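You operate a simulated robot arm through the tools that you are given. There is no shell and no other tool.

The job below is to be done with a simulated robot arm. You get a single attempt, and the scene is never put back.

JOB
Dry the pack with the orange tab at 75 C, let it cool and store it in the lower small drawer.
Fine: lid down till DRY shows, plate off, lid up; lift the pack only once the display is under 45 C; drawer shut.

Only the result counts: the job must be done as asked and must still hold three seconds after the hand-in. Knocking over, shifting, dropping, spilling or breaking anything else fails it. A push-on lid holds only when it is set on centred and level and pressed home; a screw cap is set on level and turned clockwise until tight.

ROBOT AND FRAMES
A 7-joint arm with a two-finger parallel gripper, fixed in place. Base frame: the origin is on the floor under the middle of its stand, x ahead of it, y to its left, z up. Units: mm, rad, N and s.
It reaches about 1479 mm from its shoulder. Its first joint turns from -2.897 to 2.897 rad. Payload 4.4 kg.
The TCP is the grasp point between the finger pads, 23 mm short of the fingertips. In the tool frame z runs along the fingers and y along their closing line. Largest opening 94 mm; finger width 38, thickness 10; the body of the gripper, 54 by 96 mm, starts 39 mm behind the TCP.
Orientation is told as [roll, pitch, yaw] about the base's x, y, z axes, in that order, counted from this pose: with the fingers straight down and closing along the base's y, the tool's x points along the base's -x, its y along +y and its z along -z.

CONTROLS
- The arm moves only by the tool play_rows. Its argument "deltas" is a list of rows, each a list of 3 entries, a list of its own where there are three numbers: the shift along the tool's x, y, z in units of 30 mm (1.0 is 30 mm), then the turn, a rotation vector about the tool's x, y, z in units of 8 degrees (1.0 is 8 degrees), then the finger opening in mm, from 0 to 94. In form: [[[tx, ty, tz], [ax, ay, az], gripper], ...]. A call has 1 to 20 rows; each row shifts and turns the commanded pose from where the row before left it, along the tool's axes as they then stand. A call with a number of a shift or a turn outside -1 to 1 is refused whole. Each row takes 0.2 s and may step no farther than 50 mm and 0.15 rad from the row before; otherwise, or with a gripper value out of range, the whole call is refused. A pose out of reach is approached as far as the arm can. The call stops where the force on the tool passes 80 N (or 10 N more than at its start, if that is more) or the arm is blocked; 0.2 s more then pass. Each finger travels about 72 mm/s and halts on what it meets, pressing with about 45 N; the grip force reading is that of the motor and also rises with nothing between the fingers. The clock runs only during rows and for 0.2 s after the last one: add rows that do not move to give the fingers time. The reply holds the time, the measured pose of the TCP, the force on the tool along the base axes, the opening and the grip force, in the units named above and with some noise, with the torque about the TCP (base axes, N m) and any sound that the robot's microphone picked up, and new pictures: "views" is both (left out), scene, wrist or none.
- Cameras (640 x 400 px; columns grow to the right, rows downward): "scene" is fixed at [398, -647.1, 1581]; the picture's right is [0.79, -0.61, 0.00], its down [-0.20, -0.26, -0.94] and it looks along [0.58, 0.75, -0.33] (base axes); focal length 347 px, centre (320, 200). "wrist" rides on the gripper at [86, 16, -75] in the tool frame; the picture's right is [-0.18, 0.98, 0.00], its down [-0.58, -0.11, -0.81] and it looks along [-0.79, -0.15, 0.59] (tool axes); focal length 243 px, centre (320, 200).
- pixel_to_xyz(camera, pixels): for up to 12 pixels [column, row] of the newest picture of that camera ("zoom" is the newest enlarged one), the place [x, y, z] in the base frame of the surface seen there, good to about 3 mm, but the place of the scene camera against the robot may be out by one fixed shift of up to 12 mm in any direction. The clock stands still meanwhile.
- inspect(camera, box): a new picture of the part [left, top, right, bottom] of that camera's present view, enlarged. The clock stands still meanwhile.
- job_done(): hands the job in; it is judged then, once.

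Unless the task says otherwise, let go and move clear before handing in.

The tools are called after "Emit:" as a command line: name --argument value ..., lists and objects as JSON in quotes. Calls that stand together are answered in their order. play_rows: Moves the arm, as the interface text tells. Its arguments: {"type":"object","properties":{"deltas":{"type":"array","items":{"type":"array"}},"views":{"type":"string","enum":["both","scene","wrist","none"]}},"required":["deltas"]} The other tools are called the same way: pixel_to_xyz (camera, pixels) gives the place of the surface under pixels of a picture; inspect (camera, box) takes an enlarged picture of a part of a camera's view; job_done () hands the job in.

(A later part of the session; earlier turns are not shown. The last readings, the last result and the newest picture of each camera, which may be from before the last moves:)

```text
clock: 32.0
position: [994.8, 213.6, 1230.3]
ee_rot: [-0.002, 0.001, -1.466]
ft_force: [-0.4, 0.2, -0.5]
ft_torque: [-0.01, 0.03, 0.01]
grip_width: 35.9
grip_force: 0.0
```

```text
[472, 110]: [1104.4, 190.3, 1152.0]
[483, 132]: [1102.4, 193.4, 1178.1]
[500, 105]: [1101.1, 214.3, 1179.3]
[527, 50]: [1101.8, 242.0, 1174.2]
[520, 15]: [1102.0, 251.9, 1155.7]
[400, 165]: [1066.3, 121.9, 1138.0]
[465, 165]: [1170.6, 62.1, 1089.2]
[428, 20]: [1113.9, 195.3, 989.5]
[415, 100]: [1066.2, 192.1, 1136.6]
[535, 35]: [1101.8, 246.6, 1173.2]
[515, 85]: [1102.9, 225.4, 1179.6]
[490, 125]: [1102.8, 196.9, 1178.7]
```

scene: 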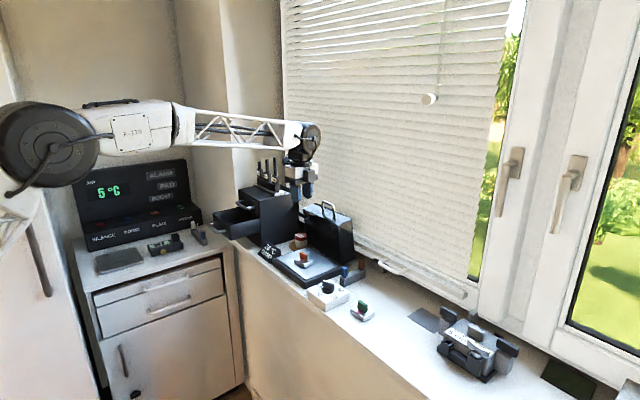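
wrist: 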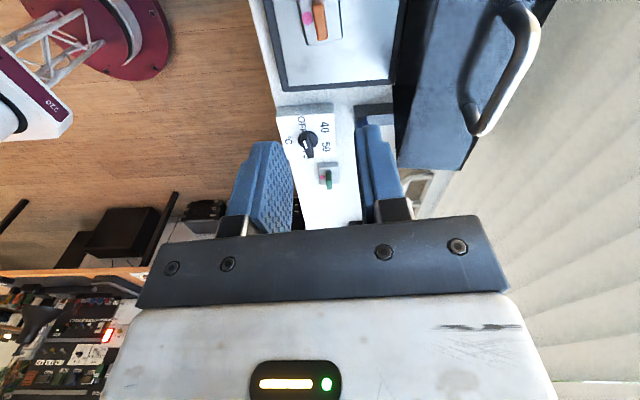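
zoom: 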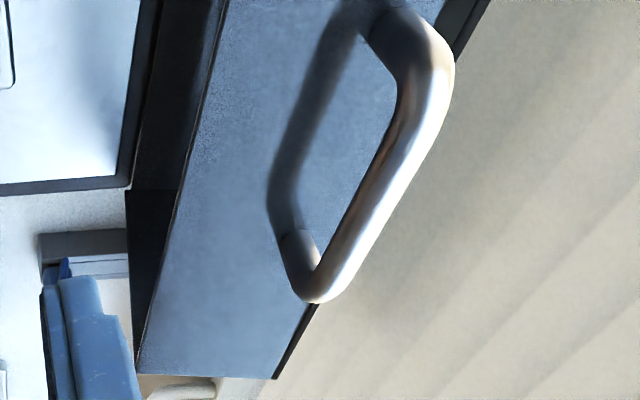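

Handle bar: along y from 190 to 252, at x≈1102, top z≈1179. Before gripping I want the lid's exact tilt and hinge, so I'll measure its side face from the scene view and the blind behind it.

Emit:
inspect --camera "scene" --box '[295, 195, 365, 275]'

Emit:
pixel_to_xyz --camera "wrist" --pixels '[[600, 100], [620, 250], [500, 200], [397, 150], [402, 130], [425, 60], [440, 160], [478, 140]]'

```text
5.00 times, centred on (330, 235) of scene
```

zoom: 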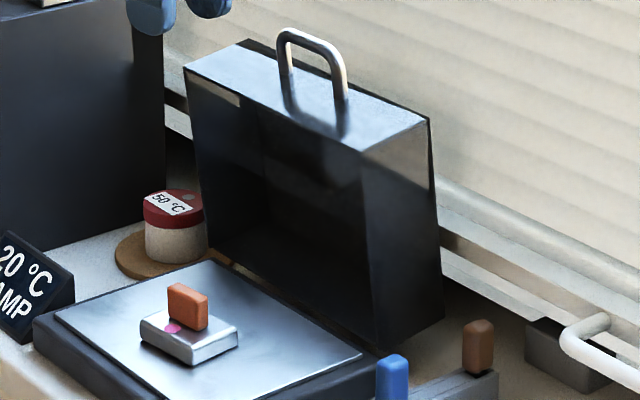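

```text
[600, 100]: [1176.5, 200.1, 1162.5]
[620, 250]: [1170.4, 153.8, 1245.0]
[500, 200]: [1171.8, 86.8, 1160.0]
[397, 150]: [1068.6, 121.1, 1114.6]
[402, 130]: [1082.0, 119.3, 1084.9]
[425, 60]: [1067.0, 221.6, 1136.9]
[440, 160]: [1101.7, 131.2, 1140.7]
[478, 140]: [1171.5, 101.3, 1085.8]
```

The display now also reads "…AMP" (DAMP), so the plate senses the pack. I'll measure the lid's side-face corners in this zoom and read the display.

Emit:
pixel_to_xyz --camera "zoom" --pixels '[[364, 156], [426, 124], [438, 308], [384, 336], [368, 180], [376, 280], [382, 320], [432, 150], [436, 260], [380, 330], [430, 135], [425, 320]]'

Emit:
inspect --camera "scene" --box '[245, 230, 325, 290]'

```text
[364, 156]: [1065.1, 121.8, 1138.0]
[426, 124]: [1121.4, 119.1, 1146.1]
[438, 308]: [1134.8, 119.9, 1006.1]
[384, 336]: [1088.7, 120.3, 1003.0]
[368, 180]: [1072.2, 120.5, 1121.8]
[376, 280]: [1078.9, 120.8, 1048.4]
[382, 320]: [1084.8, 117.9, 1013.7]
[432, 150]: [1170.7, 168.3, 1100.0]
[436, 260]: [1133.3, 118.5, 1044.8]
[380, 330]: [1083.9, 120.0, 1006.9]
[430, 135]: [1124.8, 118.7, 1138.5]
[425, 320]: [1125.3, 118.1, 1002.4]
```

```text
6.67 times, centred on (285, 260) of scene
```

zoom: 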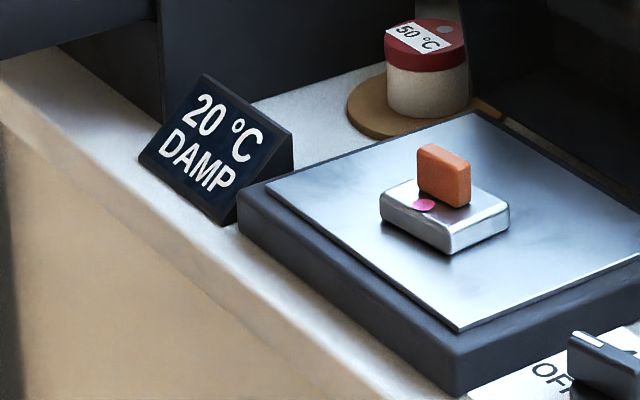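

The plate display reads "20 °C DAMP", so the pack is registered. The lid leans ~8° forward with its hinge near (1088, z≈985); I'll square the yaw, tilt the tool 8° and go down over the handle bar with the fingers 40 mm open.

Emit:
play_rows --deltas '[[[0, 0, 0], [0, 0, 0.75], 40], [[0.05, 0.83, 0], [0, 0, 0], 40], [[0.05, 0.83, 0], [0, 0, 0], 40], [[0.05, 0.83, 0], [0, 0, 0], 40], [[0.05, 0.83, 0], [0, 0, 0], 40], [[0, 0, 0], [-1, 0, 0], 40], [[0, 0, 0.5], [0, 0, 0], 40]]' --views "both"

```text
clock: 33.6
position: [1095.9, 219.0, 1218.9]
ee_rot: [0.141, 0.0, -1.57]
ft_force: [0.1, -1.4, 0.4]
ft_torque: [0.01, -0.01, -0.01]
grip_width: 39.6
grip_force: 0.0
```

scene: 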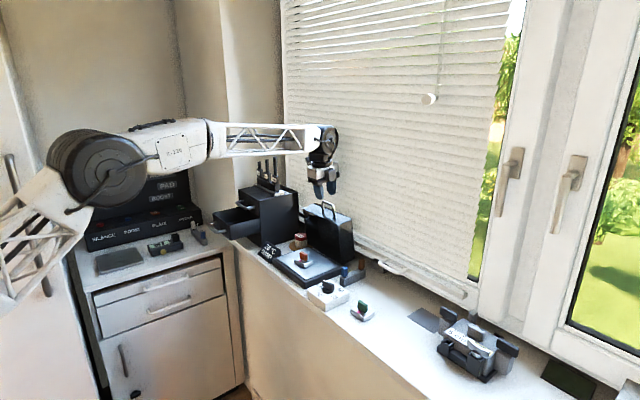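
wrist: 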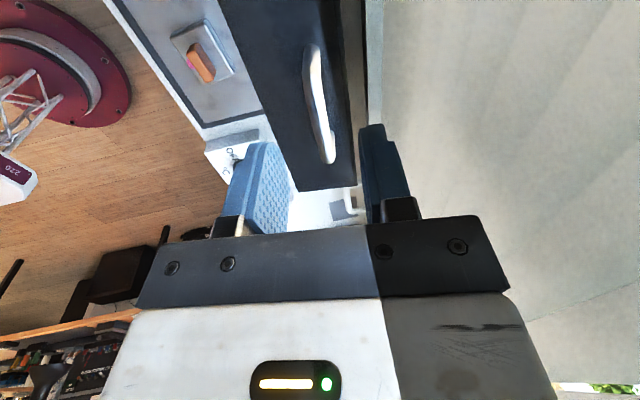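

The handle is at (320,105), between the fingers' lines. I'll re-measure the bar from this view.

Emit:
pixel_to_xyz --camera "wrist" --pixels '[[310, 60], [315, 85], [320, 110], [325, 135], [328, 155], [312, 75], [306, 90], [318, 100]]'

Emit:
inspect --camera "wrist" --box '[270, 30, 370, 200]'

```text
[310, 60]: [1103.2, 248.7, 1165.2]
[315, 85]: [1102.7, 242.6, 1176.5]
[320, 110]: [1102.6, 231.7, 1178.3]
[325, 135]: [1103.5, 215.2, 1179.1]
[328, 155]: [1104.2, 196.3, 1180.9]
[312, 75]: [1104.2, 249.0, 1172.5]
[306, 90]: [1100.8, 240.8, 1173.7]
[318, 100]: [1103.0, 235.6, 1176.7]
```

```text
2.35 times, centred on (320, 115) of wrist
```

zoom: 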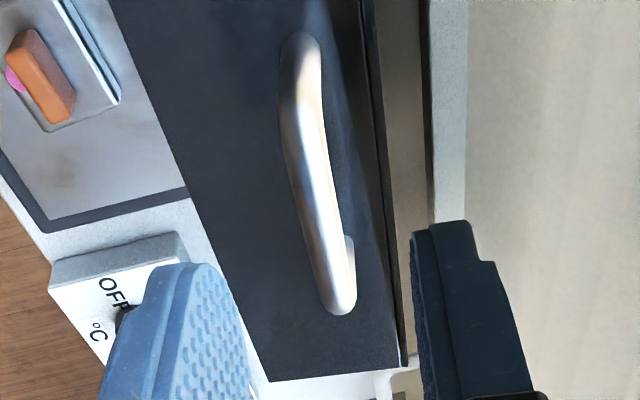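

The bar is at x≈1103, y≈221 centre, top z≈1179. I'll go down 42 mm along the tool axis so the bar is between the pads, then look.

Emit:
play_rows --deltas '[[[0.05, 0, 0.5], [0, 0, 0], 40], [[0, 0.02, 0.5], [0, 0, 0], 40], [[0, 0, 0.4], [0, 0, 0], 40]]' --views "both"

```text
clock: 34.4
position: [1102.5, 221.4, 1176.6]
ee_rot: [0.141, 0.001, -1.571]
ft_force: [-0.2, 0.1, 0.4]
ft_torque: [-0.01, -0.05, 0.02]
grip_width: 39.9
grip_force: 0.0
```

scene: 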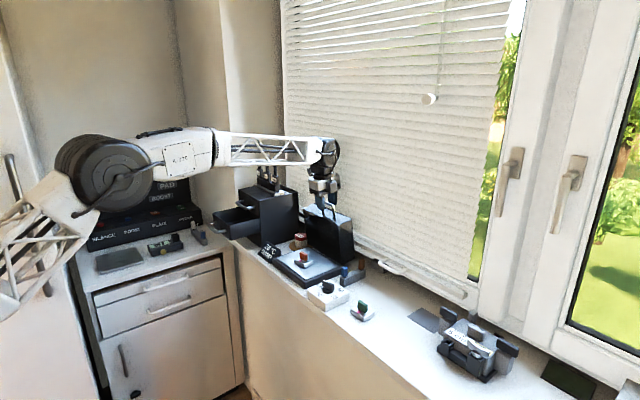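
wrist: 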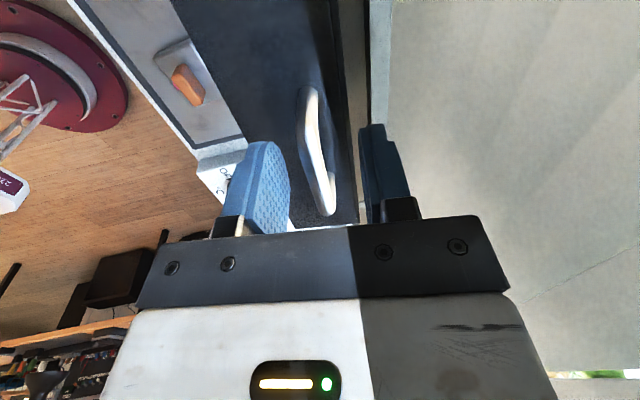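

The bar lies between the pads. Closing on it now.

Emit:
play_rows --deltas '[[[0, 0, 0], [0, 0, 0], 0], [[0, 0, 0], [0, 0, 0], 0], [[0, 0, 0], [0, 0, 0], 0]]' --views "none"

```text
clock: 35.2
position: [1103.2, 220.9, 1177.3]
ee_rot: [0.138, 0.002, -1.57]
ft_force: [-1.3, -0.2, -0.6]
ft_torque: [-0.08, -0.01, -0.05]
grip_width: 10.0
grip_force: 44.9
```

The bar is gripped (10 mm). I'll begin the closing arc about the hinge with two rows, then check forces and the picture.

Emit:
play_rows --deltas '[[[0, -0.44, -0.06], [-0.5, 0, 0], 0], [[0, -0.882, -0.127], [-1, 0, 0], 0]]' --views "scene"

```text
clock: 35.8
position: [1063.3, 221.4, 1175.7]
ee_rot: [0.35, -0.001, -1.569]
ft_force: [1.6, 27.2, -0.5]
ft_torque: [0.31, -0.01, -0.18]
grip_width: 10.1
grip_force: 44.7
```

scene: 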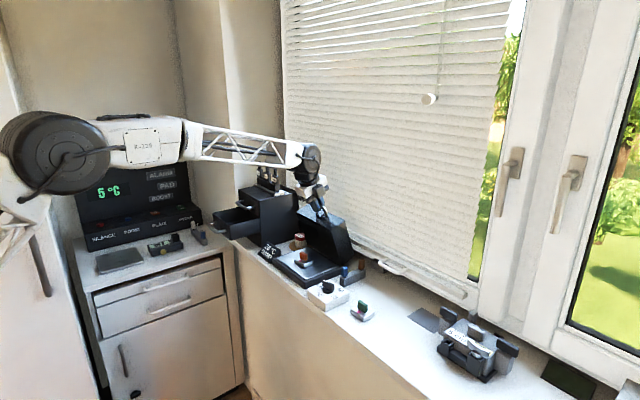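

The lid follows smoothly (hand at x=1063); there is 27 N sideways in y, so I'll let it relax by nudging slightly in −y... first continue two rows and watch the force.

Emit:
play_rows --deltas '[[[0.03, -0.882, -0.127], [-1, 0, 0], 0], [[0.03, -0.882, -0.127], [-1, 0, 0], 0]]' --views "wrist"

```text
clock: 36.4
position: [1011.4, 220.0, 1162.3]
ee_rot: [0.631, 0.001, -1.572]
ft_force: [-2.1, 23.7, 9.7]
ft_torque: [0.17, -0.08, 0.05]
grip_width: 9.6
grip_force: 44.9
```

wrist: 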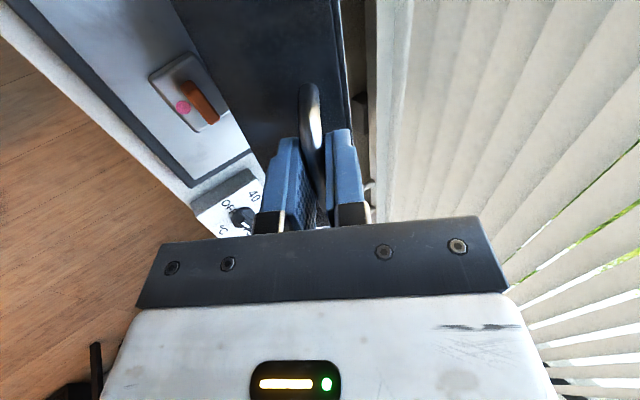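

The lid keeps following; the force on the tool is ~24 N toward +y, so I add a small +y relief while continuing.

Emit:
play_rows --deltas '[[[0.05, -0.882, -0.127], [-1, 0, 0], 0], [[0.05, -0.882, -0.127], [-1, 0, 0], 0]]' --views "none"

```text
clock: 37.0
position: [968.2, 218.9, 1130.4]
ee_rot: [0.904, -0.003, -1.571]
ft_force: [0.9, 4.0, -2.0]
ft_torque: [0.42, 0.12, 0.17]
grip_width: 9.3
grip_force: 45.6
```

Force dropped to ~4 N; the lid is about 44° down. Continuing the arc.

Emit:
play_rows --deltas '[[[0, -0.882, -0.127], [-1, 0, 0], 0], [[0, -0.882, -0.127], [-1, 0, 0], 0]]' --views "both"

```text
clock: 37.5
position: [981.4, 222.2, 1133.2]
ee_rot: [1.07, -0.001, -1.583]
ft_force: [-15.5, -27.0, 10.2]
ft_torque: [-0.9, 1.28, -0.1]
grip_width: 14.6
grip_force: 44.9
stopped in row 2: the force on the tool passed its limit at 115 N (the readings are from after the stop); the commanded pose is now the measured one
```

scene: 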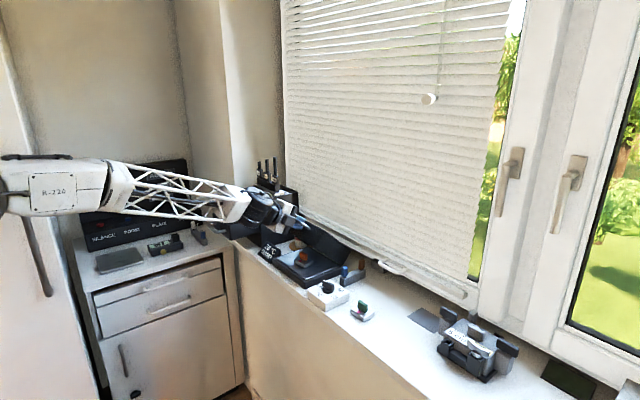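
wrist: 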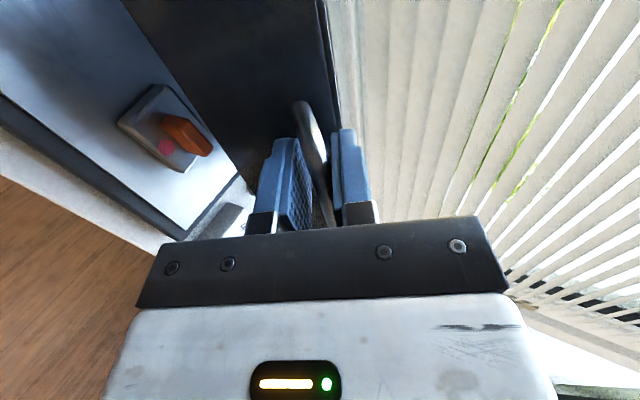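

The last move stopped at 115 N and the hand slipped on the handle (grip 14.6 mm, position (981, 222, 1133)). I'll enlarge the views to see what was blocked.

Emit:
inspect --camera "scene" --box '[220, 160, 370, 300]'

Emit:
inspect --camera "scene" --box '[0, 120, 320, 320]'

Emit:
inspect --camera "wrist" --box '[220, 60, 400, 240]'

```text
2.86 times, centred on (295, 230) of scene
```

zoom: 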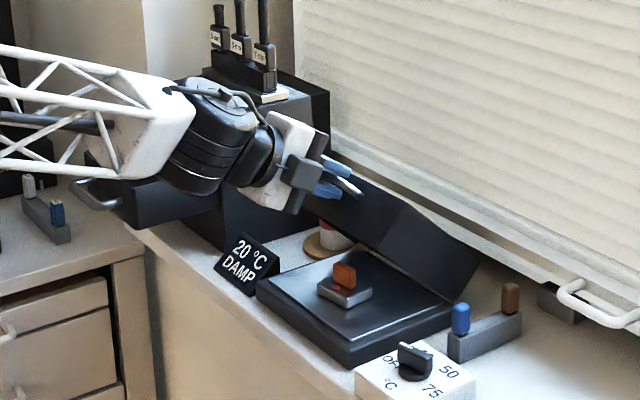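

```text
2.00 times, centred on (160, 220) of scene
```

zoom: 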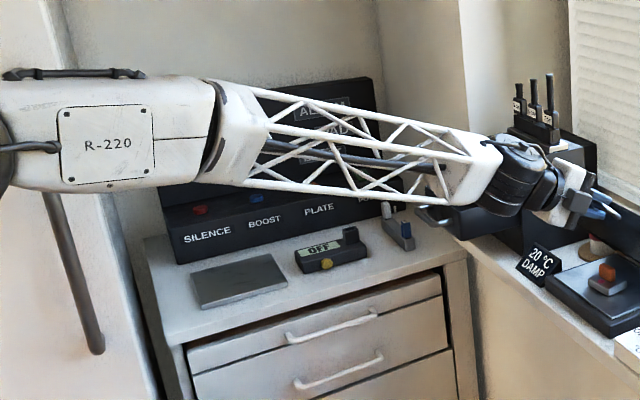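

```text
2.22 times, centred on (310, 150) of wrist
```

zoom: 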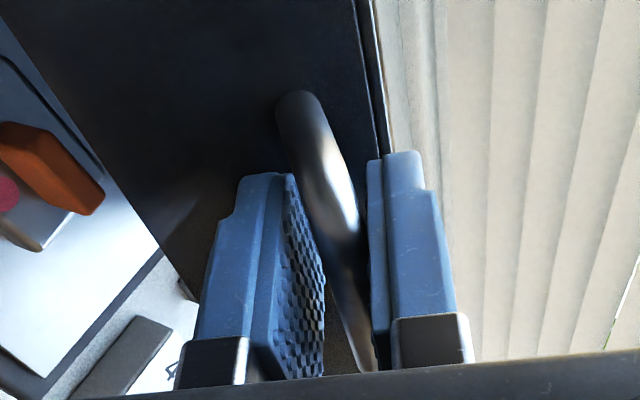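

I'll measure where the forearm and wrist are relative to the drawer unit, to see whether the arm itself touched something.

Emit:
pixel_to_xyz --camera "scene" --pixels '[[239, 205], [253, 212], [268, 205], [283, 212], [293, 220], [200, 200], [170, 195], [100, 180], [222, 190], [230, 220], [300, 230], [315, 232]]'

Emit:
pixel_to_xyz --camera "wrist" --pixels '[[302, 112], [315, 140], [322, 160], [328, 175], [270, 130], [230, 150], [335, 20], [170, 130]]'

```text
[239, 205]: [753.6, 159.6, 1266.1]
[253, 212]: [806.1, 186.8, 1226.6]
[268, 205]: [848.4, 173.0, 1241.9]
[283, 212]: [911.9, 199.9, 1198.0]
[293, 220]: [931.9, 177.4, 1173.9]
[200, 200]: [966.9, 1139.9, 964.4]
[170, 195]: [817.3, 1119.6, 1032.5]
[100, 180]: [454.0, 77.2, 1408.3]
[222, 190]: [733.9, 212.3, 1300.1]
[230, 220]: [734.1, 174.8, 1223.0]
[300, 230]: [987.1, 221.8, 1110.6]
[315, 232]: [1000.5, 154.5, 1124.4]
```

```text
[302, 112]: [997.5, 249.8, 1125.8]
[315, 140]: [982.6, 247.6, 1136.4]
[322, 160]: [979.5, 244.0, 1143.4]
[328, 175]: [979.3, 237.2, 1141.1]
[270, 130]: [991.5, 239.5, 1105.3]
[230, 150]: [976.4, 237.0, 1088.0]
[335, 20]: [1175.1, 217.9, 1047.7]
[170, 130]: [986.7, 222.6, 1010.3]
```

The arm is well clear of everything; the tool axis had simply come nearly parallel to the forearm (a wrist singularity), so it deviated. The bar is still between the pads, so I'll rotate the tool back slowly about the bar and then finish the arc with a steadier, more vertical tool.

Emit:
play_rows --deltas '[[[0, 0, 0], [0, 0, 0], 0], [[0, 0, 0], [0.4, 0, 0], 0], [[0, 0, 0], [0.4, 0, 0], 0]]' --views "wrist"

```text
clock: 38.3
position: [980.8, 223.1, 1130.5]
ee_rot: [0.957, -0.001, -1.582]
ft_force: [-11.9, -73.0, 16.9]
ft_torque: [-1.29, 0.08, -0.03]
grip_width: 10.4
grip_force: 44.9
```

wrist: 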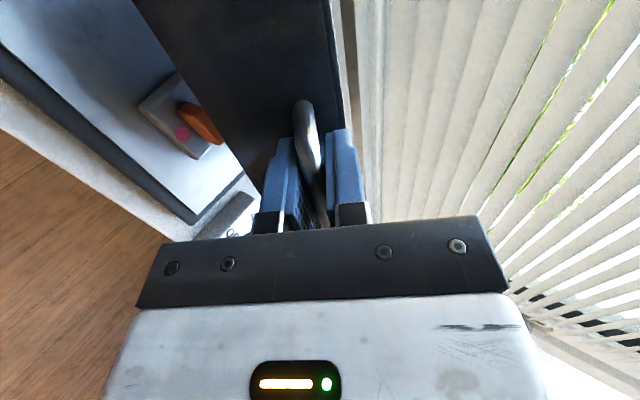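

Side force is −73 N in y, so the hand sits ~2 mm too far in +y. I'll relieve it with a small −y shift.

Emit:
play_rows --deltas '[[[-0.06, 0, 0], [0, 0, 0], 0], [[0, 0, 0], [0, 0, 0], 0]]' --views "none"

```text
clock: 38.9
position: [981.0, 220.9, 1131.0]
ee_rot: [0.956, -0.002, -1.582]
ft_force: [-11.3, -67.0, 13.9]
ft_torque: [-1.4, 0.25, -0.17]
grip_width: 10.2
grip_force: 44.9
```

Force barely changed, so the relation is softer than thought; I'll shift another 4 mm in −y and compare.

Emit:
play_rows --deltas '[[[-0.07, 0, 0], [0, 0, 0], 0], [[-0.07, 0, 0], [0, 0, 0], 0], [[0, 0, 0], [0, 0, 0], 0]]' --views "both"

```text
clock: 39.7
position: [980.9, 220.6, 1129.8]
ee_rot: [0.956, -0.001, -1.577]
ft_force: [-4.1, 7.9, -0.2]
ft_torque: [-0.77, 0.5, 0.33]
grip_width: 9.9
grip_force: 45.0
```

scene: 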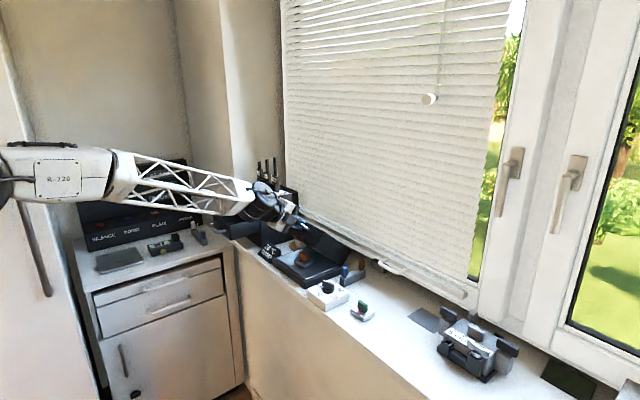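
wrist: 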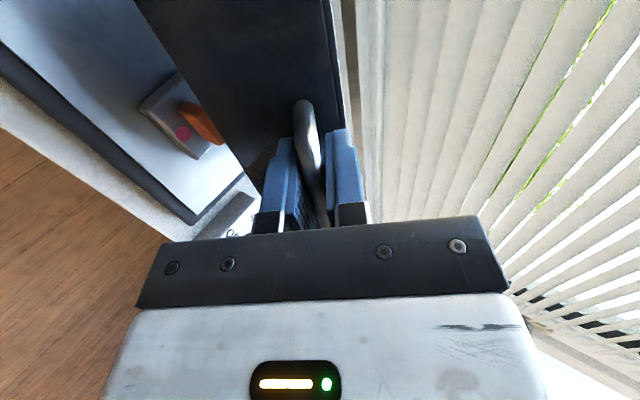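

Forces are now small (8 N). I'll continue rotating the tool back toward vertical about the bar, in small steps.

Emit:
play_rows --deltas '[[[0, 0, 0], [0.5, 0, 0], 0], [[0, 0, 0], [0.5, 0, 0], 0], [[0, 0, 0], [0, 0, 0], 0]]' --views "none"

```text
clock: 40.5
position: [981.8, 219.6, 1131.3]
ee_rot: [0.818, -0.002, -1.582]
ft_force: [-0.1, 29.2, -1.2]
ft_torque: [-0.64, -0.01, 0.46]
grip_width: 9.8
grip_force: 44.5
```

Fine so far; continuing back to about 0.47 rad with slight +y compensation.

Emit:
play_rows --deltas '[[[0.03, 0, 0], [0.5, 0, 0], 0], [[0.02, 0, 0], [0.5, 0, 0], 0], [[0.0, 0, 0], [0.5, 0, 0], 0], [[0, 0, 0], [0.5, 0, 0], 0], [[0, 0, 0], [0.5, 0, 0], 0], [[0, 0, 0], [0, 0, 0], 0]]' --views "both"

```text
clock: 41.9
position: [981.5, 217.6, 1132.8]
ee_rot: [0.468, -0.002, -1.581]
ft_force: [-13.9, -10.0, 21.9]
ft_torque: [0.39, -0.26, 1.37]
grip_width: 9.9
grip_force: 44.4
```

scene: 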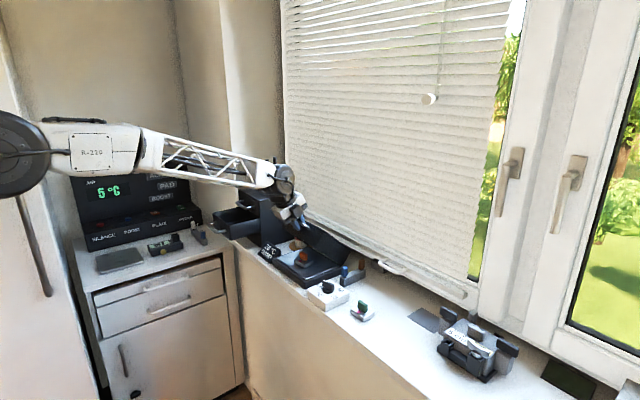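
wrist: 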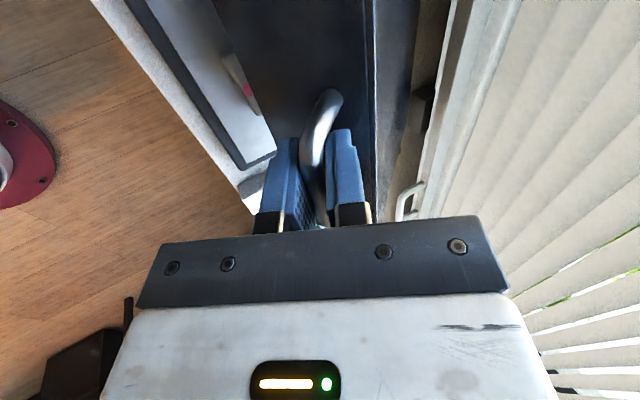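

The tool is now at 0.47 rad with modest forces. I'll loosen the fingers a little (18 mm) so the bar is caged rather than clamped, and see whether the lid holds by itself.

Emit:
play_rows --deltas '[[[0, 0, 0], [0, 0, 0], 20], [[0, 0, 0], [0, 0, 0], 20], [[0, 0, 0], [0, 0, 0], 20]]' --views "both"

Emit:
inspect --camera "wrist" --box '[230, 60, 400, 240]'

Emit:
inspect --camera "scene" --box '[240, 170, 380, 300]'

```text
clock: 42.7
position: [981.0, 218.6, 1132.6]
ee_rot: [0.47, -0.001, -1.582]
ft_force: [-22.4, -17.3, 32.9]
ft_torque: [0.13, -0.29, -0.02]
grip_width: 18.1
grip_force: 0.1
```

scene: 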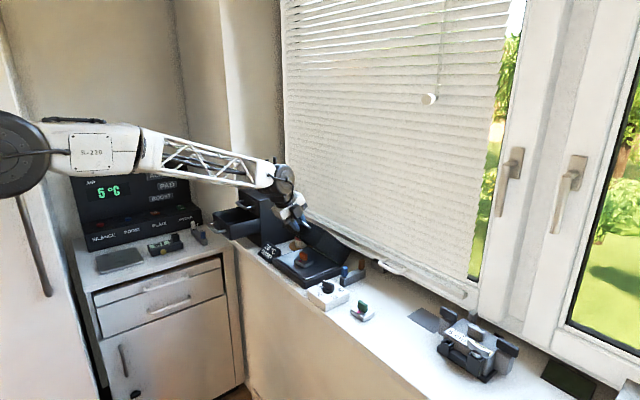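
wrist: 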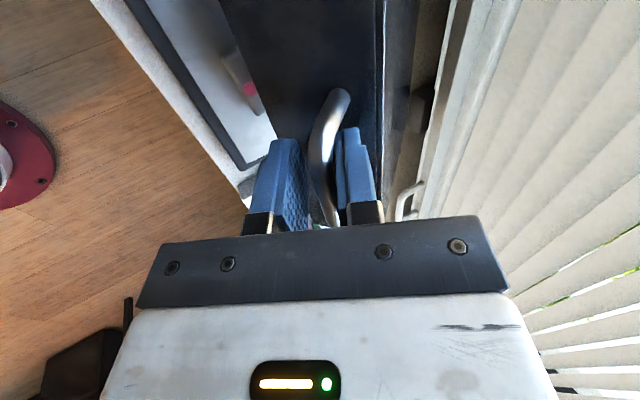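

```text
2.22 times, centred on (315, 150) of wrist
```

zoom: 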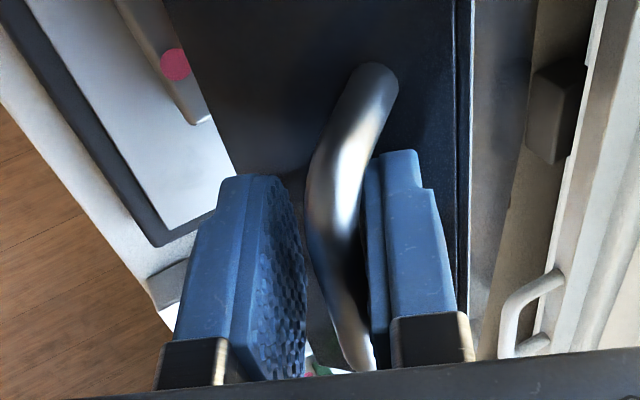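

```text
3.08 times, centred on (310, 235) of scene
```

zoom: 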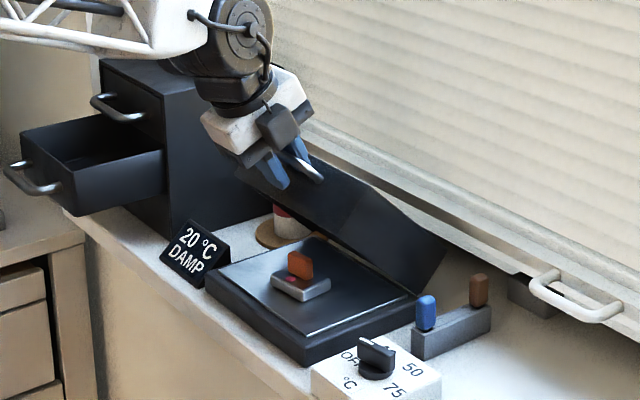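

The lid holds at this angle; the force (≈39 N along the tool axis) says a fingertip is pressing the lid's front wall, because the hand is ~8 mm too deep. I'll back off 7 mm along the tool axis.

Emit:
play_rows --deltas '[[[0, 0, -0.25], [0, 0, 0], 20], [[0, 0, 0], [0, 0, 0], 20]]' --views "wrist"

Emit:
inspect --camera "wrist" --box '[230, 60, 400, 240]'

```text
clock: 43.3
position: [977.4, 220.3, 1133.8]
ee_rot: [0.466, 0.0, -1.582]
ft_force: [1.1, -9.6, -2.7]
ft_torque: [-0.13, 0.0, -0.17]
grip_width: 20.2
grip_force: 0.4
```

wrist: 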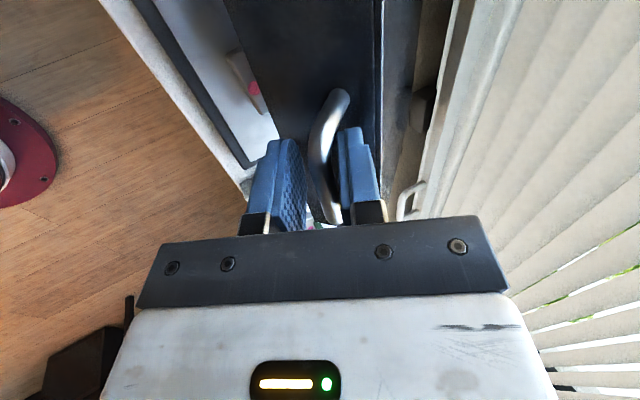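

```text
2.22 times, centred on (315, 150) of wrist
```

zoom: 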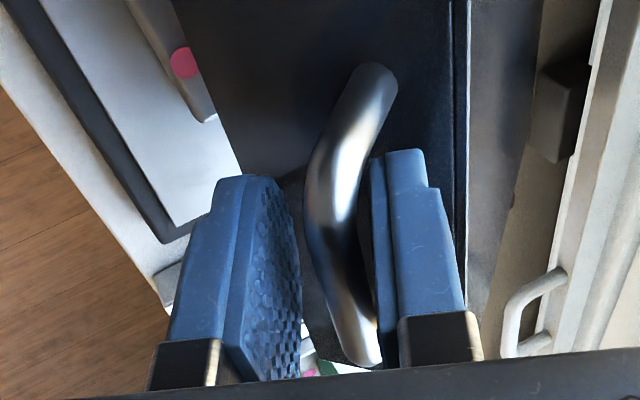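

Forces vanished. I'll measure the bar's place and the lid in this view.

Emit:
pixel_to_xyz --camera "zoom" --pixels '[[345, 200], [335, 240], [345, 290], [360, 340], [370, 100], [340, 170], [280, 60], [440, 100], [350, 40], [400, 60]]'

Emit:
inspect --camera "scene" --box '[270, 190, 370, 280]'

```text
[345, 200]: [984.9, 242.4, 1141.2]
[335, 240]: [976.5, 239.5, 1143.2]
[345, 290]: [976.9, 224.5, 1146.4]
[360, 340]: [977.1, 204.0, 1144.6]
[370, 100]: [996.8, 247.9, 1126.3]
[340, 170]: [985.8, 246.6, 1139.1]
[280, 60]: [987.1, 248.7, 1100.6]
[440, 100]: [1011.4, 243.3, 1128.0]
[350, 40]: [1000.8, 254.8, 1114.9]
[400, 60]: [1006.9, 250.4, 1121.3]
```

```text
4.44 times, centred on (320, 235) of scene
```

zoom: 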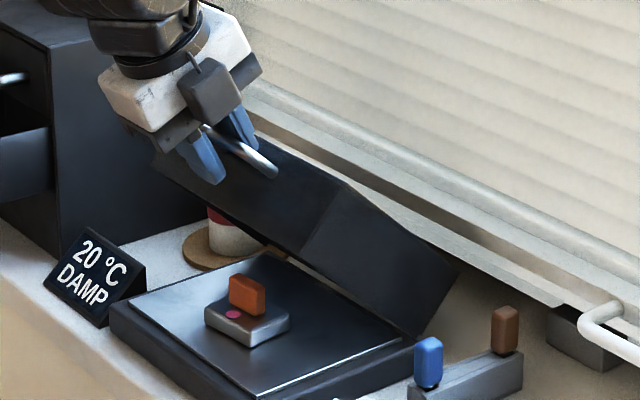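

The bar centre is at about (979.5, 1141), lid ~41° from closed and holding still. I'll back off 7 mm more along the tool, then continue along the arc with the bar caged, pushing with the rear finger.

Emit:
play_rows --deltas '[[[0, 0, -0.25], [0, 0, 0], 18], [[0, -0.862, 0.191], [0, 0, 0], 18], [[0, -0.825, 0.311], [0, 0, 0], 18]]' --views "both"

```text
clock: 44.1
position: [936.8, 219.7, 1107.0]
ee_rot: [0.467, -0.002, -1.581]
ft_force: [-1.0, -8.5, 1.4]
ft_torque: [-0.01, -0.1, -0.1]
grip_width: 18.0
grip_force: 0.1
```

scene: 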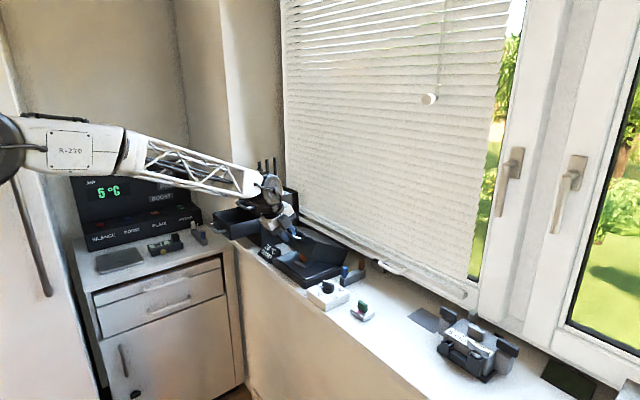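
wrist: 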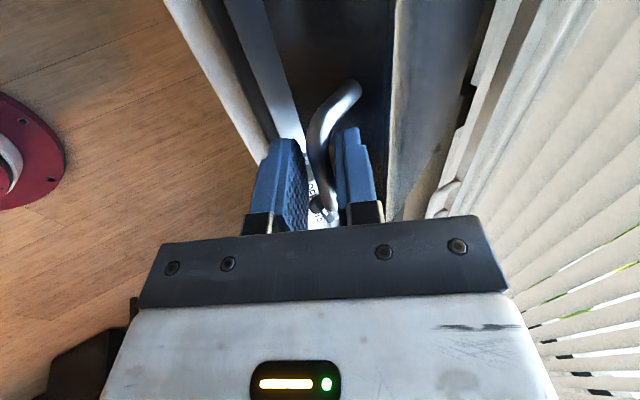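

The lid follows with nearly no force. Next two arc rows.

Emit:
play_rows --deltas '[[[0, -0.774, 0.423], [0, 0, 0], 18], [[0, -0.71, 0.526], [0, 0, 0], 18]]' --views "both"

Emit:
inspect --camera "scene" --box '[240, 180, 370, 300]'

Emit:
inspect --camera "wrist" --box '[230, 60, 400, 240]'

```text
clock: 44.7
position: [910.7, 219.9, 1060.6]
ee_rot: [0.467, -0.002, -1.583]
ft_force: [0.6, -6.7, -1.1]
ft_torque: [0.0, 0.03, -0.12]
grip_width: 18.0
grip_force: 0.2
```

scene: 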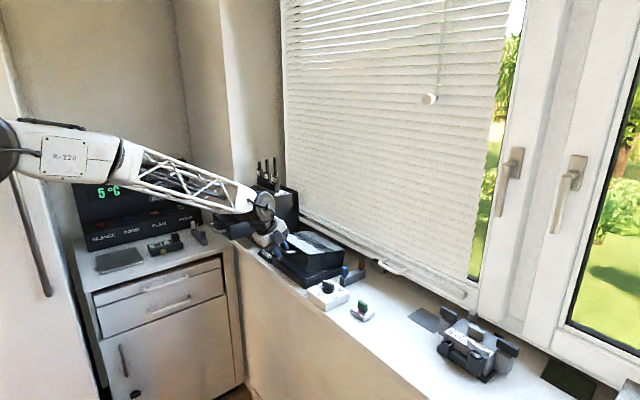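
wrist: 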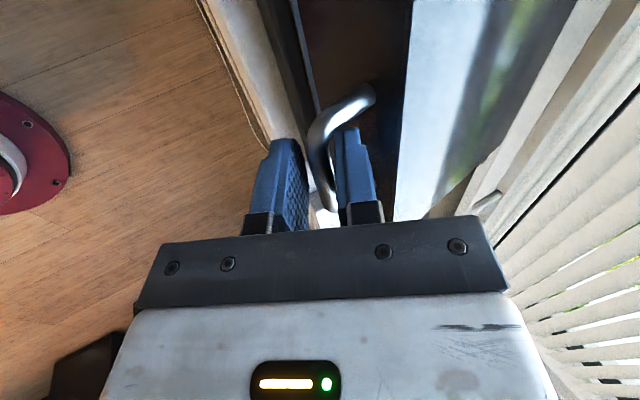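

```text
3.33 times, centred on (305, 240) of scene
```

zoom: 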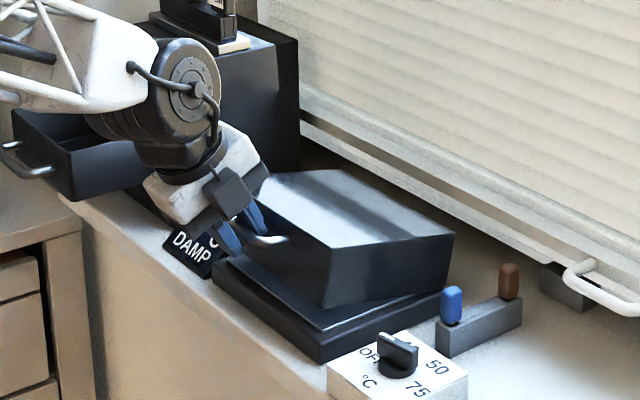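

```text
2.22 times, centred on (315, 150) of wrist
```

zoom: 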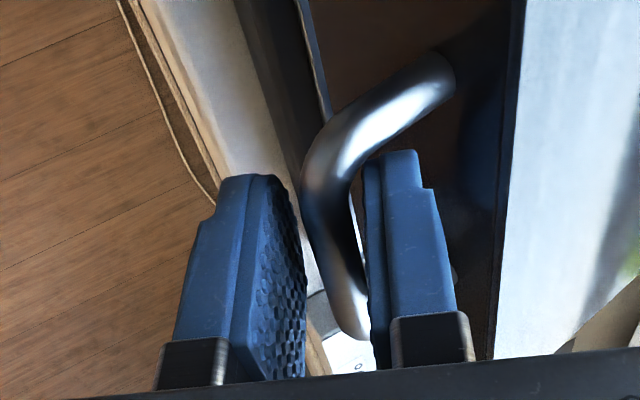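

The lid is nearly down. Measuring the bar again for the last steps.

Emit:
pixel_to_xyz --camera "zoom" --pixels '[[350, 150], [320, 200], [335, 260], [350, 320], [440, 75], [470, 200], [505, 100], [400, 100], [560, 200], [480, 60]]'

```text
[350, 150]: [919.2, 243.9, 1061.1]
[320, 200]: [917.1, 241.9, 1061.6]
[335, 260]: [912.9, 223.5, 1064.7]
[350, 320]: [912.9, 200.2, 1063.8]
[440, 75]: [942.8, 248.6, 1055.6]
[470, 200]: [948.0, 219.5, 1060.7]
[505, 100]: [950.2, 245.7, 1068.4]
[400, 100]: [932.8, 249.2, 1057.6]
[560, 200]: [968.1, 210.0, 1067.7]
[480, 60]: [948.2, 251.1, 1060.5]
```

About 11° remain. Finishing with smaller steps.

Emit:
play_rows --deltas '[[[0, -0.33, 0.3], [0, 0, 0], 18], [[0, -0.3, 0.32], [0, 0, 0], 18], [[0, 0, 0], [0, 0, 0], 18]]' --views "both"

Emit:
inspect --camera "scene" --box '[240, 190, 370, 310]'

```text
clock: 45.5
position: [900.5, 220.7, 1036.0]
ee_rot: [0.468, -0.002, -1.58]
ft_force: [0.6, -0.3, -0.2]
ft_torque: [0.02, 0.0, 0.01]
grip_width: 18.0
grip_force: 0.0
```

scene: 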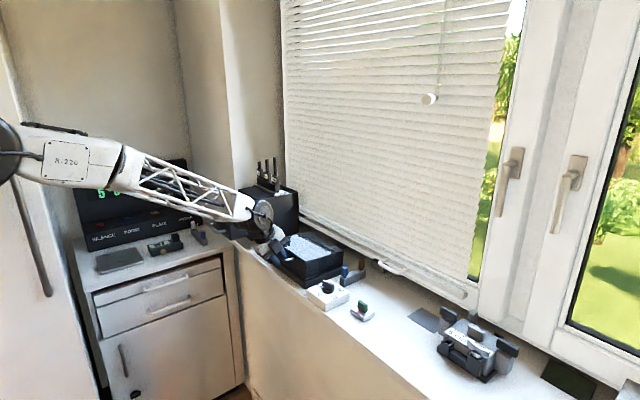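
wrist: 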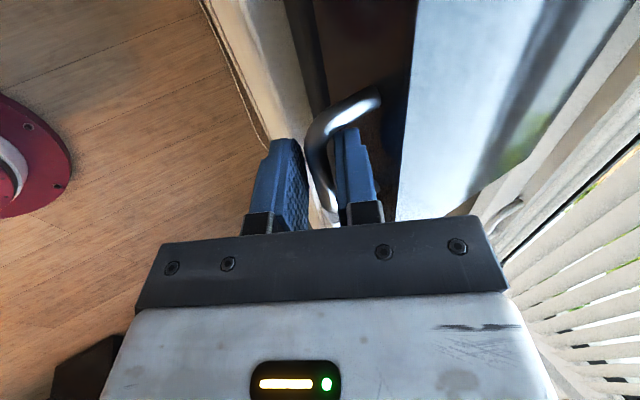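

```text
3.33 times, centred on (305, 250) of scene
```

zoom: 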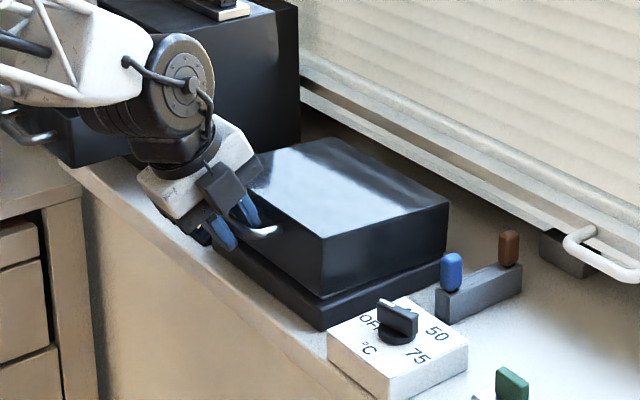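

Almost closed; I'll step a little further until contact force shows the lid is seated.

Emit:
play_rows --deltas '[[[0, -0.15, 0.2], [0, 0, 0], 18], [[0, 0, 0], [0, 0, 0], 18]]' --views "none"

Emit:
inspect --camera "scene" --box '[270, 220, 360, 310]'

Emit:
inspect --camera "wrist" --box '[230, 60, 450, 240]'

```text
clock: 46.1
position: [901.1, 218.5, 1029.1]
ee_rot: [0.468, 0.0, -1.583]
ft_force: [0.2, -0.5, -0.1]
ft_torque: [-0.01, -0.01, -0.01]
grip_width: 17.9
grip_force: 0.1
```

```text
4.44 times, centred on (315, 265) of scene
```

zoom: 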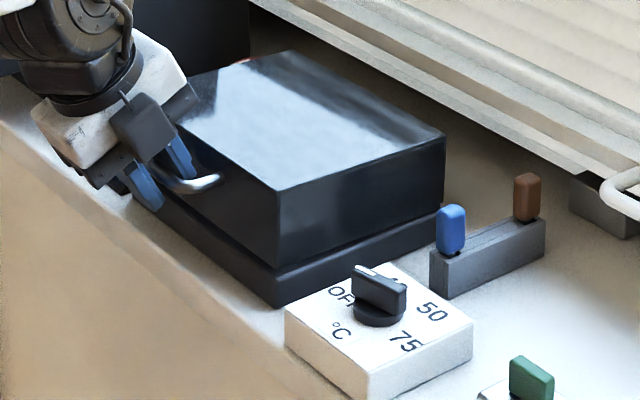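

```text
2.22 times, centred on (340, 150) of wrist
```

zoom: 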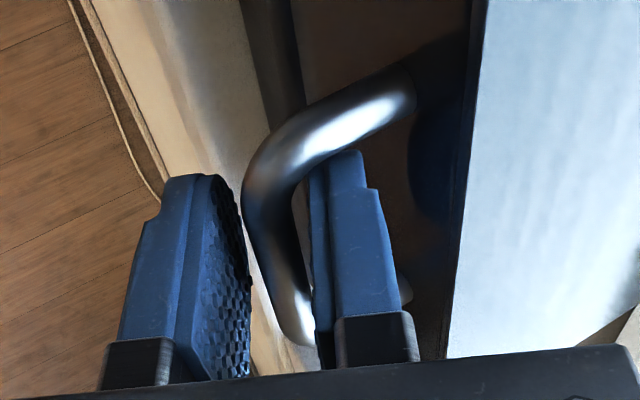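

Forces are nil and the lid looks seated. I'll check that the lid top is level and where the bar is.

Emit:
pixel_to_xyz --camera "zoom" --pixels '[[270, 160], [260, 210], [290, 300], [390, 90], [500, 100], [560, 200], [620, 100], [470, 250], [600, 300]]'

Emit:
play_rows --deltas '[[[0, 0, 0], [0, 0, 0], 18]]' --views "scene"

Emit:
pixel_to_xyz --camera "scene" --pixels '[[305, 259], [339, 251], [308, 234], [300, 250], [320, 245], [306, 280], [306, 270]]'

```text
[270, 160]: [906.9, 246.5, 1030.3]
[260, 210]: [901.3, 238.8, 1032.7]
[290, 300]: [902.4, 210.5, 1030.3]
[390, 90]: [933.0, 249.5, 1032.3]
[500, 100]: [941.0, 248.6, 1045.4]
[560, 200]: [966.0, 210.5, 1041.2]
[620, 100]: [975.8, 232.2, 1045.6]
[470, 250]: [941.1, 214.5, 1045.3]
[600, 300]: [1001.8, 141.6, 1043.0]
```

```text
clock: 46.5
position: [902.2, 218.5, 1028.9]
ee_rot: [0.467, -0.003, -1.581]
ft_force: [0.1, 0.1, 0.2]
ft_torque: [-0.01, -0.04, -0.03]
grip_width: 17.9
grip_force: 0.2
```

scene: 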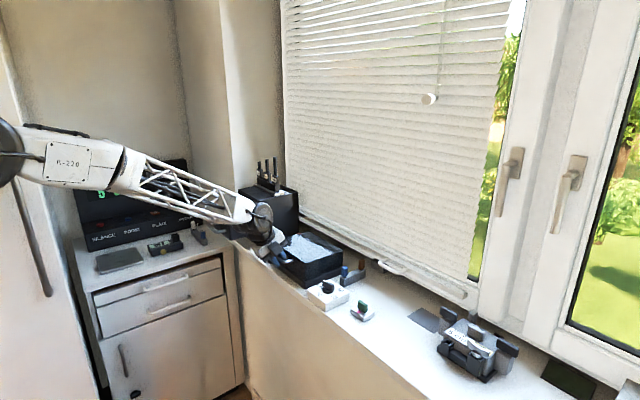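

```text
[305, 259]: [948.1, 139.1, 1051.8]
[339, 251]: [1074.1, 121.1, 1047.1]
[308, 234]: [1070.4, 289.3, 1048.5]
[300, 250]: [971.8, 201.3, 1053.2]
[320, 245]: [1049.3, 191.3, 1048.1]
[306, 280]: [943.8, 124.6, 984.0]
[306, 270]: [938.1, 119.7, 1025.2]
```

The lid top reads ~1052 at the front and ~1048 at the back, so it may be ~2° short. I'll press a few mm further and watch for force.

Emit:
play_rows --deltas '[[[0, -0.12, 0.163], [0, 0, 0], 18], [[0, 0, 0], [0, 0, 0], 18]]' --views "scene"

Emit:
pixel_to_xyz --camera "scene" --pixels '[[305, 259], [339, 251], [308, 234], [300, 250], [320, 245], [306, 280], [306, 270]]'

Emit:
inspect --camera "scene" --box '[270, 220, 360, 310]'

```text
clock: 47.1
position: [899.6, 220.4, 1023.4]
ee_rot: [0.468, -0.003, -1.581]
ft_force: [1.2, -8.4, -0.5]
ft_torque: [-0.02, -0.09, -0.11]
grip_width: 18.5
grip_force: 0.7
```

scene: 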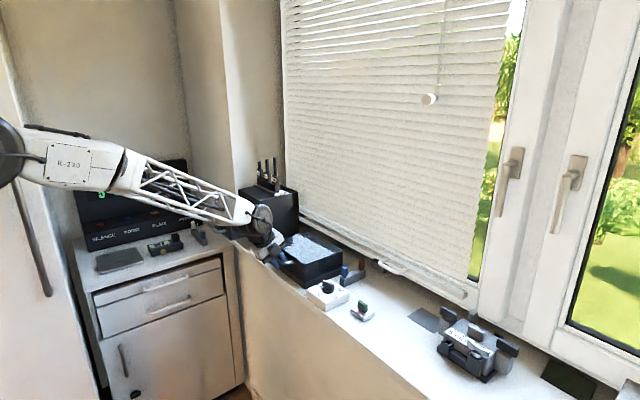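

```text
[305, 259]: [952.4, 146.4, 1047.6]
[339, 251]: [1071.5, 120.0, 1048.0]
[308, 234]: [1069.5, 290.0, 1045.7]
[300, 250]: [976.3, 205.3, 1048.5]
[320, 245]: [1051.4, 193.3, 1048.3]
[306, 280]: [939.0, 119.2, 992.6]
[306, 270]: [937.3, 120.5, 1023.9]
```

```text
4.44 times, centred on (315, 265) of scene
```

zoom: 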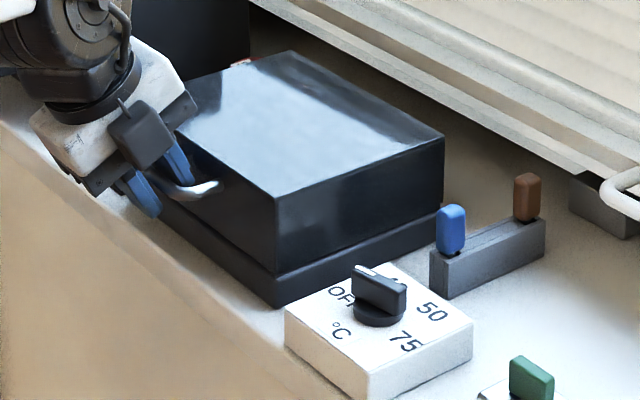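

Now the top is level (all ≈1048). One more tiny press to confirm it is seated.

Emit:
play_rows --deltas '[[[0.03, -0.05, 0.06], [0, 0, 0], 18], [[0, 0, 0], [0, 0, 0], 18]]' --views "wrist"

Emit:
inspect --camera "wrist" --box '[230, 60, 450, 240]'

```text
clock: 47.7
position: [898.6, 219.4, 1022.0]
ee_rot: [0.467, -0.003, -1.582]
ft_force: [1.6, -32.7, 3.4]
ft_torque: [0.02, -0.19, -0.46]
grip_width: 19.6
grip_force: 1.8
```

wrist: 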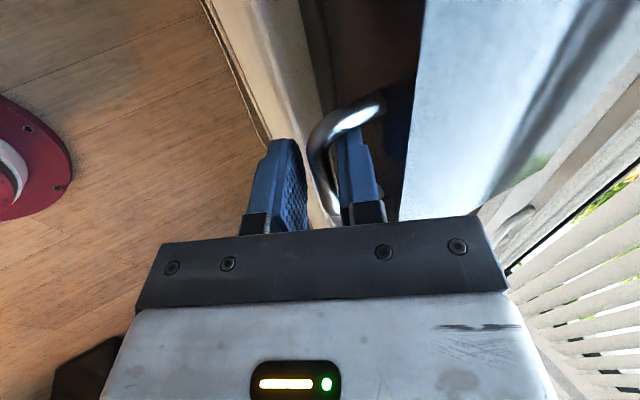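

```text
2.22 times, centred on (340, 150) of wrist
```

zoom: 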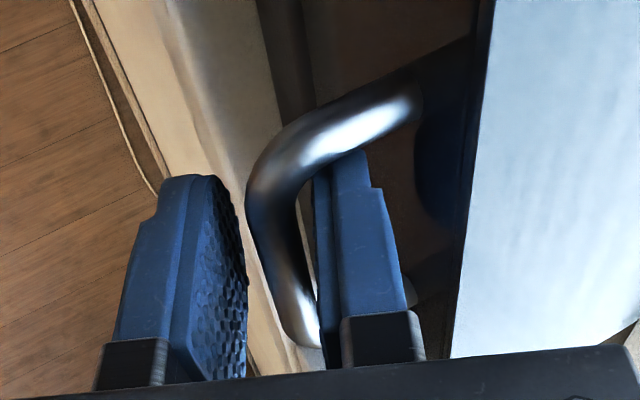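

The rear finger is now being pushed open by the bar (19.6 mm), so the lid is seated. I'll open slightly to free the bar and withdraw along the tool axis.

Emit:
play_rows --deltas '[[[-0.03, 0, 0], [0, 0, 0], 28], [[0, 0, 0], [0, 0, 0], 28], [[0, 0, -0.4], [0, 0, 0], 28], [[0, 0, -0.8], [0, 0, 0], 28], [[0, 0, -1], [0, 0, 0], 28], [[0, 0, -1], [0, 0, 0], 28]]' --views "both"

Emit:
pixel_to_xyz --camera "scene" --pixels '[[305, 259], [339, 251], [308, 234], [300, 250], [320, 245], [306, 280], [306, 270]]'

```text
clock: 49.1
position: [852.9, 224.0, 1105.2]
ee_rot: [0.468, -0.003, -1.582]
ft_force: [-0.2, -0.6, 0.0]
ft_torque: [0.0, -0.02, 0.03]
grip_width: 28.2
grip_force: 0.0
```

scene: 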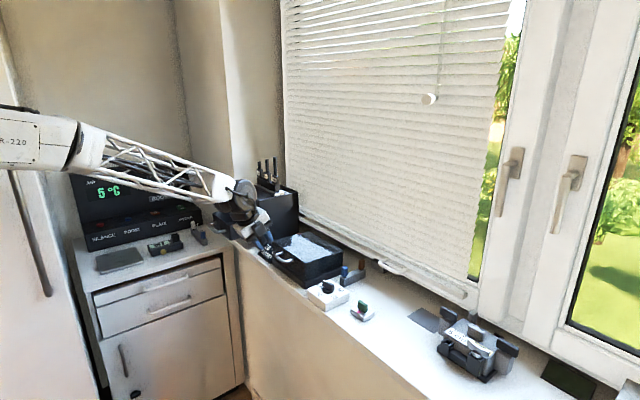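
wrist: 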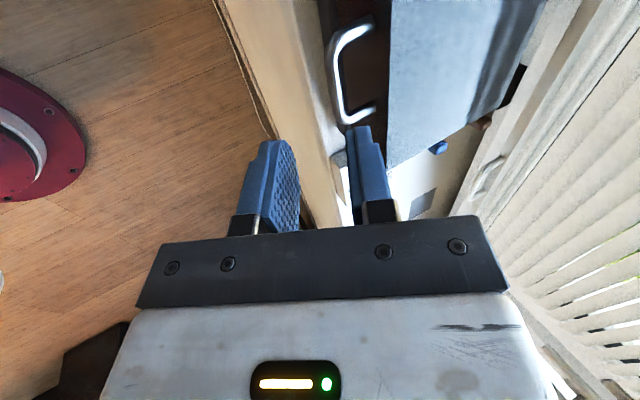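

```text
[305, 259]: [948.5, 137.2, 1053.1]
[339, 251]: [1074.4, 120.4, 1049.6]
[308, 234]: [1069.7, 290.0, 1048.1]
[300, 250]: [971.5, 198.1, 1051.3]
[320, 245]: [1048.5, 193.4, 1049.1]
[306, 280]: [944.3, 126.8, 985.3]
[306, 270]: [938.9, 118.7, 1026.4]
```

Fingers are clear, but the readings ((306,280) now 985 rather than 993) suggest the lid rose slightly again. I'll enlarge to check the gap.

Emit:
inspect --camera "scene" --box '[270, 230, 350, 310]'

Emit:
inspect --camera "scene" --box '[250, 235, 310, 285]'

```text
5.00 times, centred on (310, 270) of scene
```

zoom: 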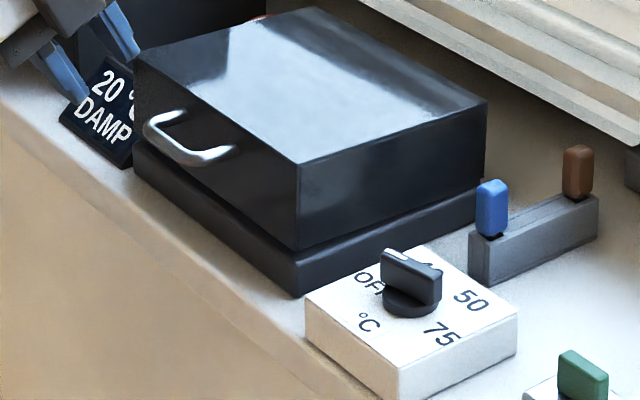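

```text
8.00 times, centred on (280, 260) of scene
```

zoom: 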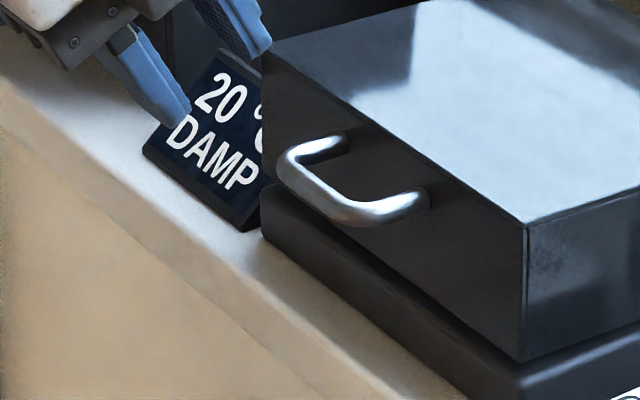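

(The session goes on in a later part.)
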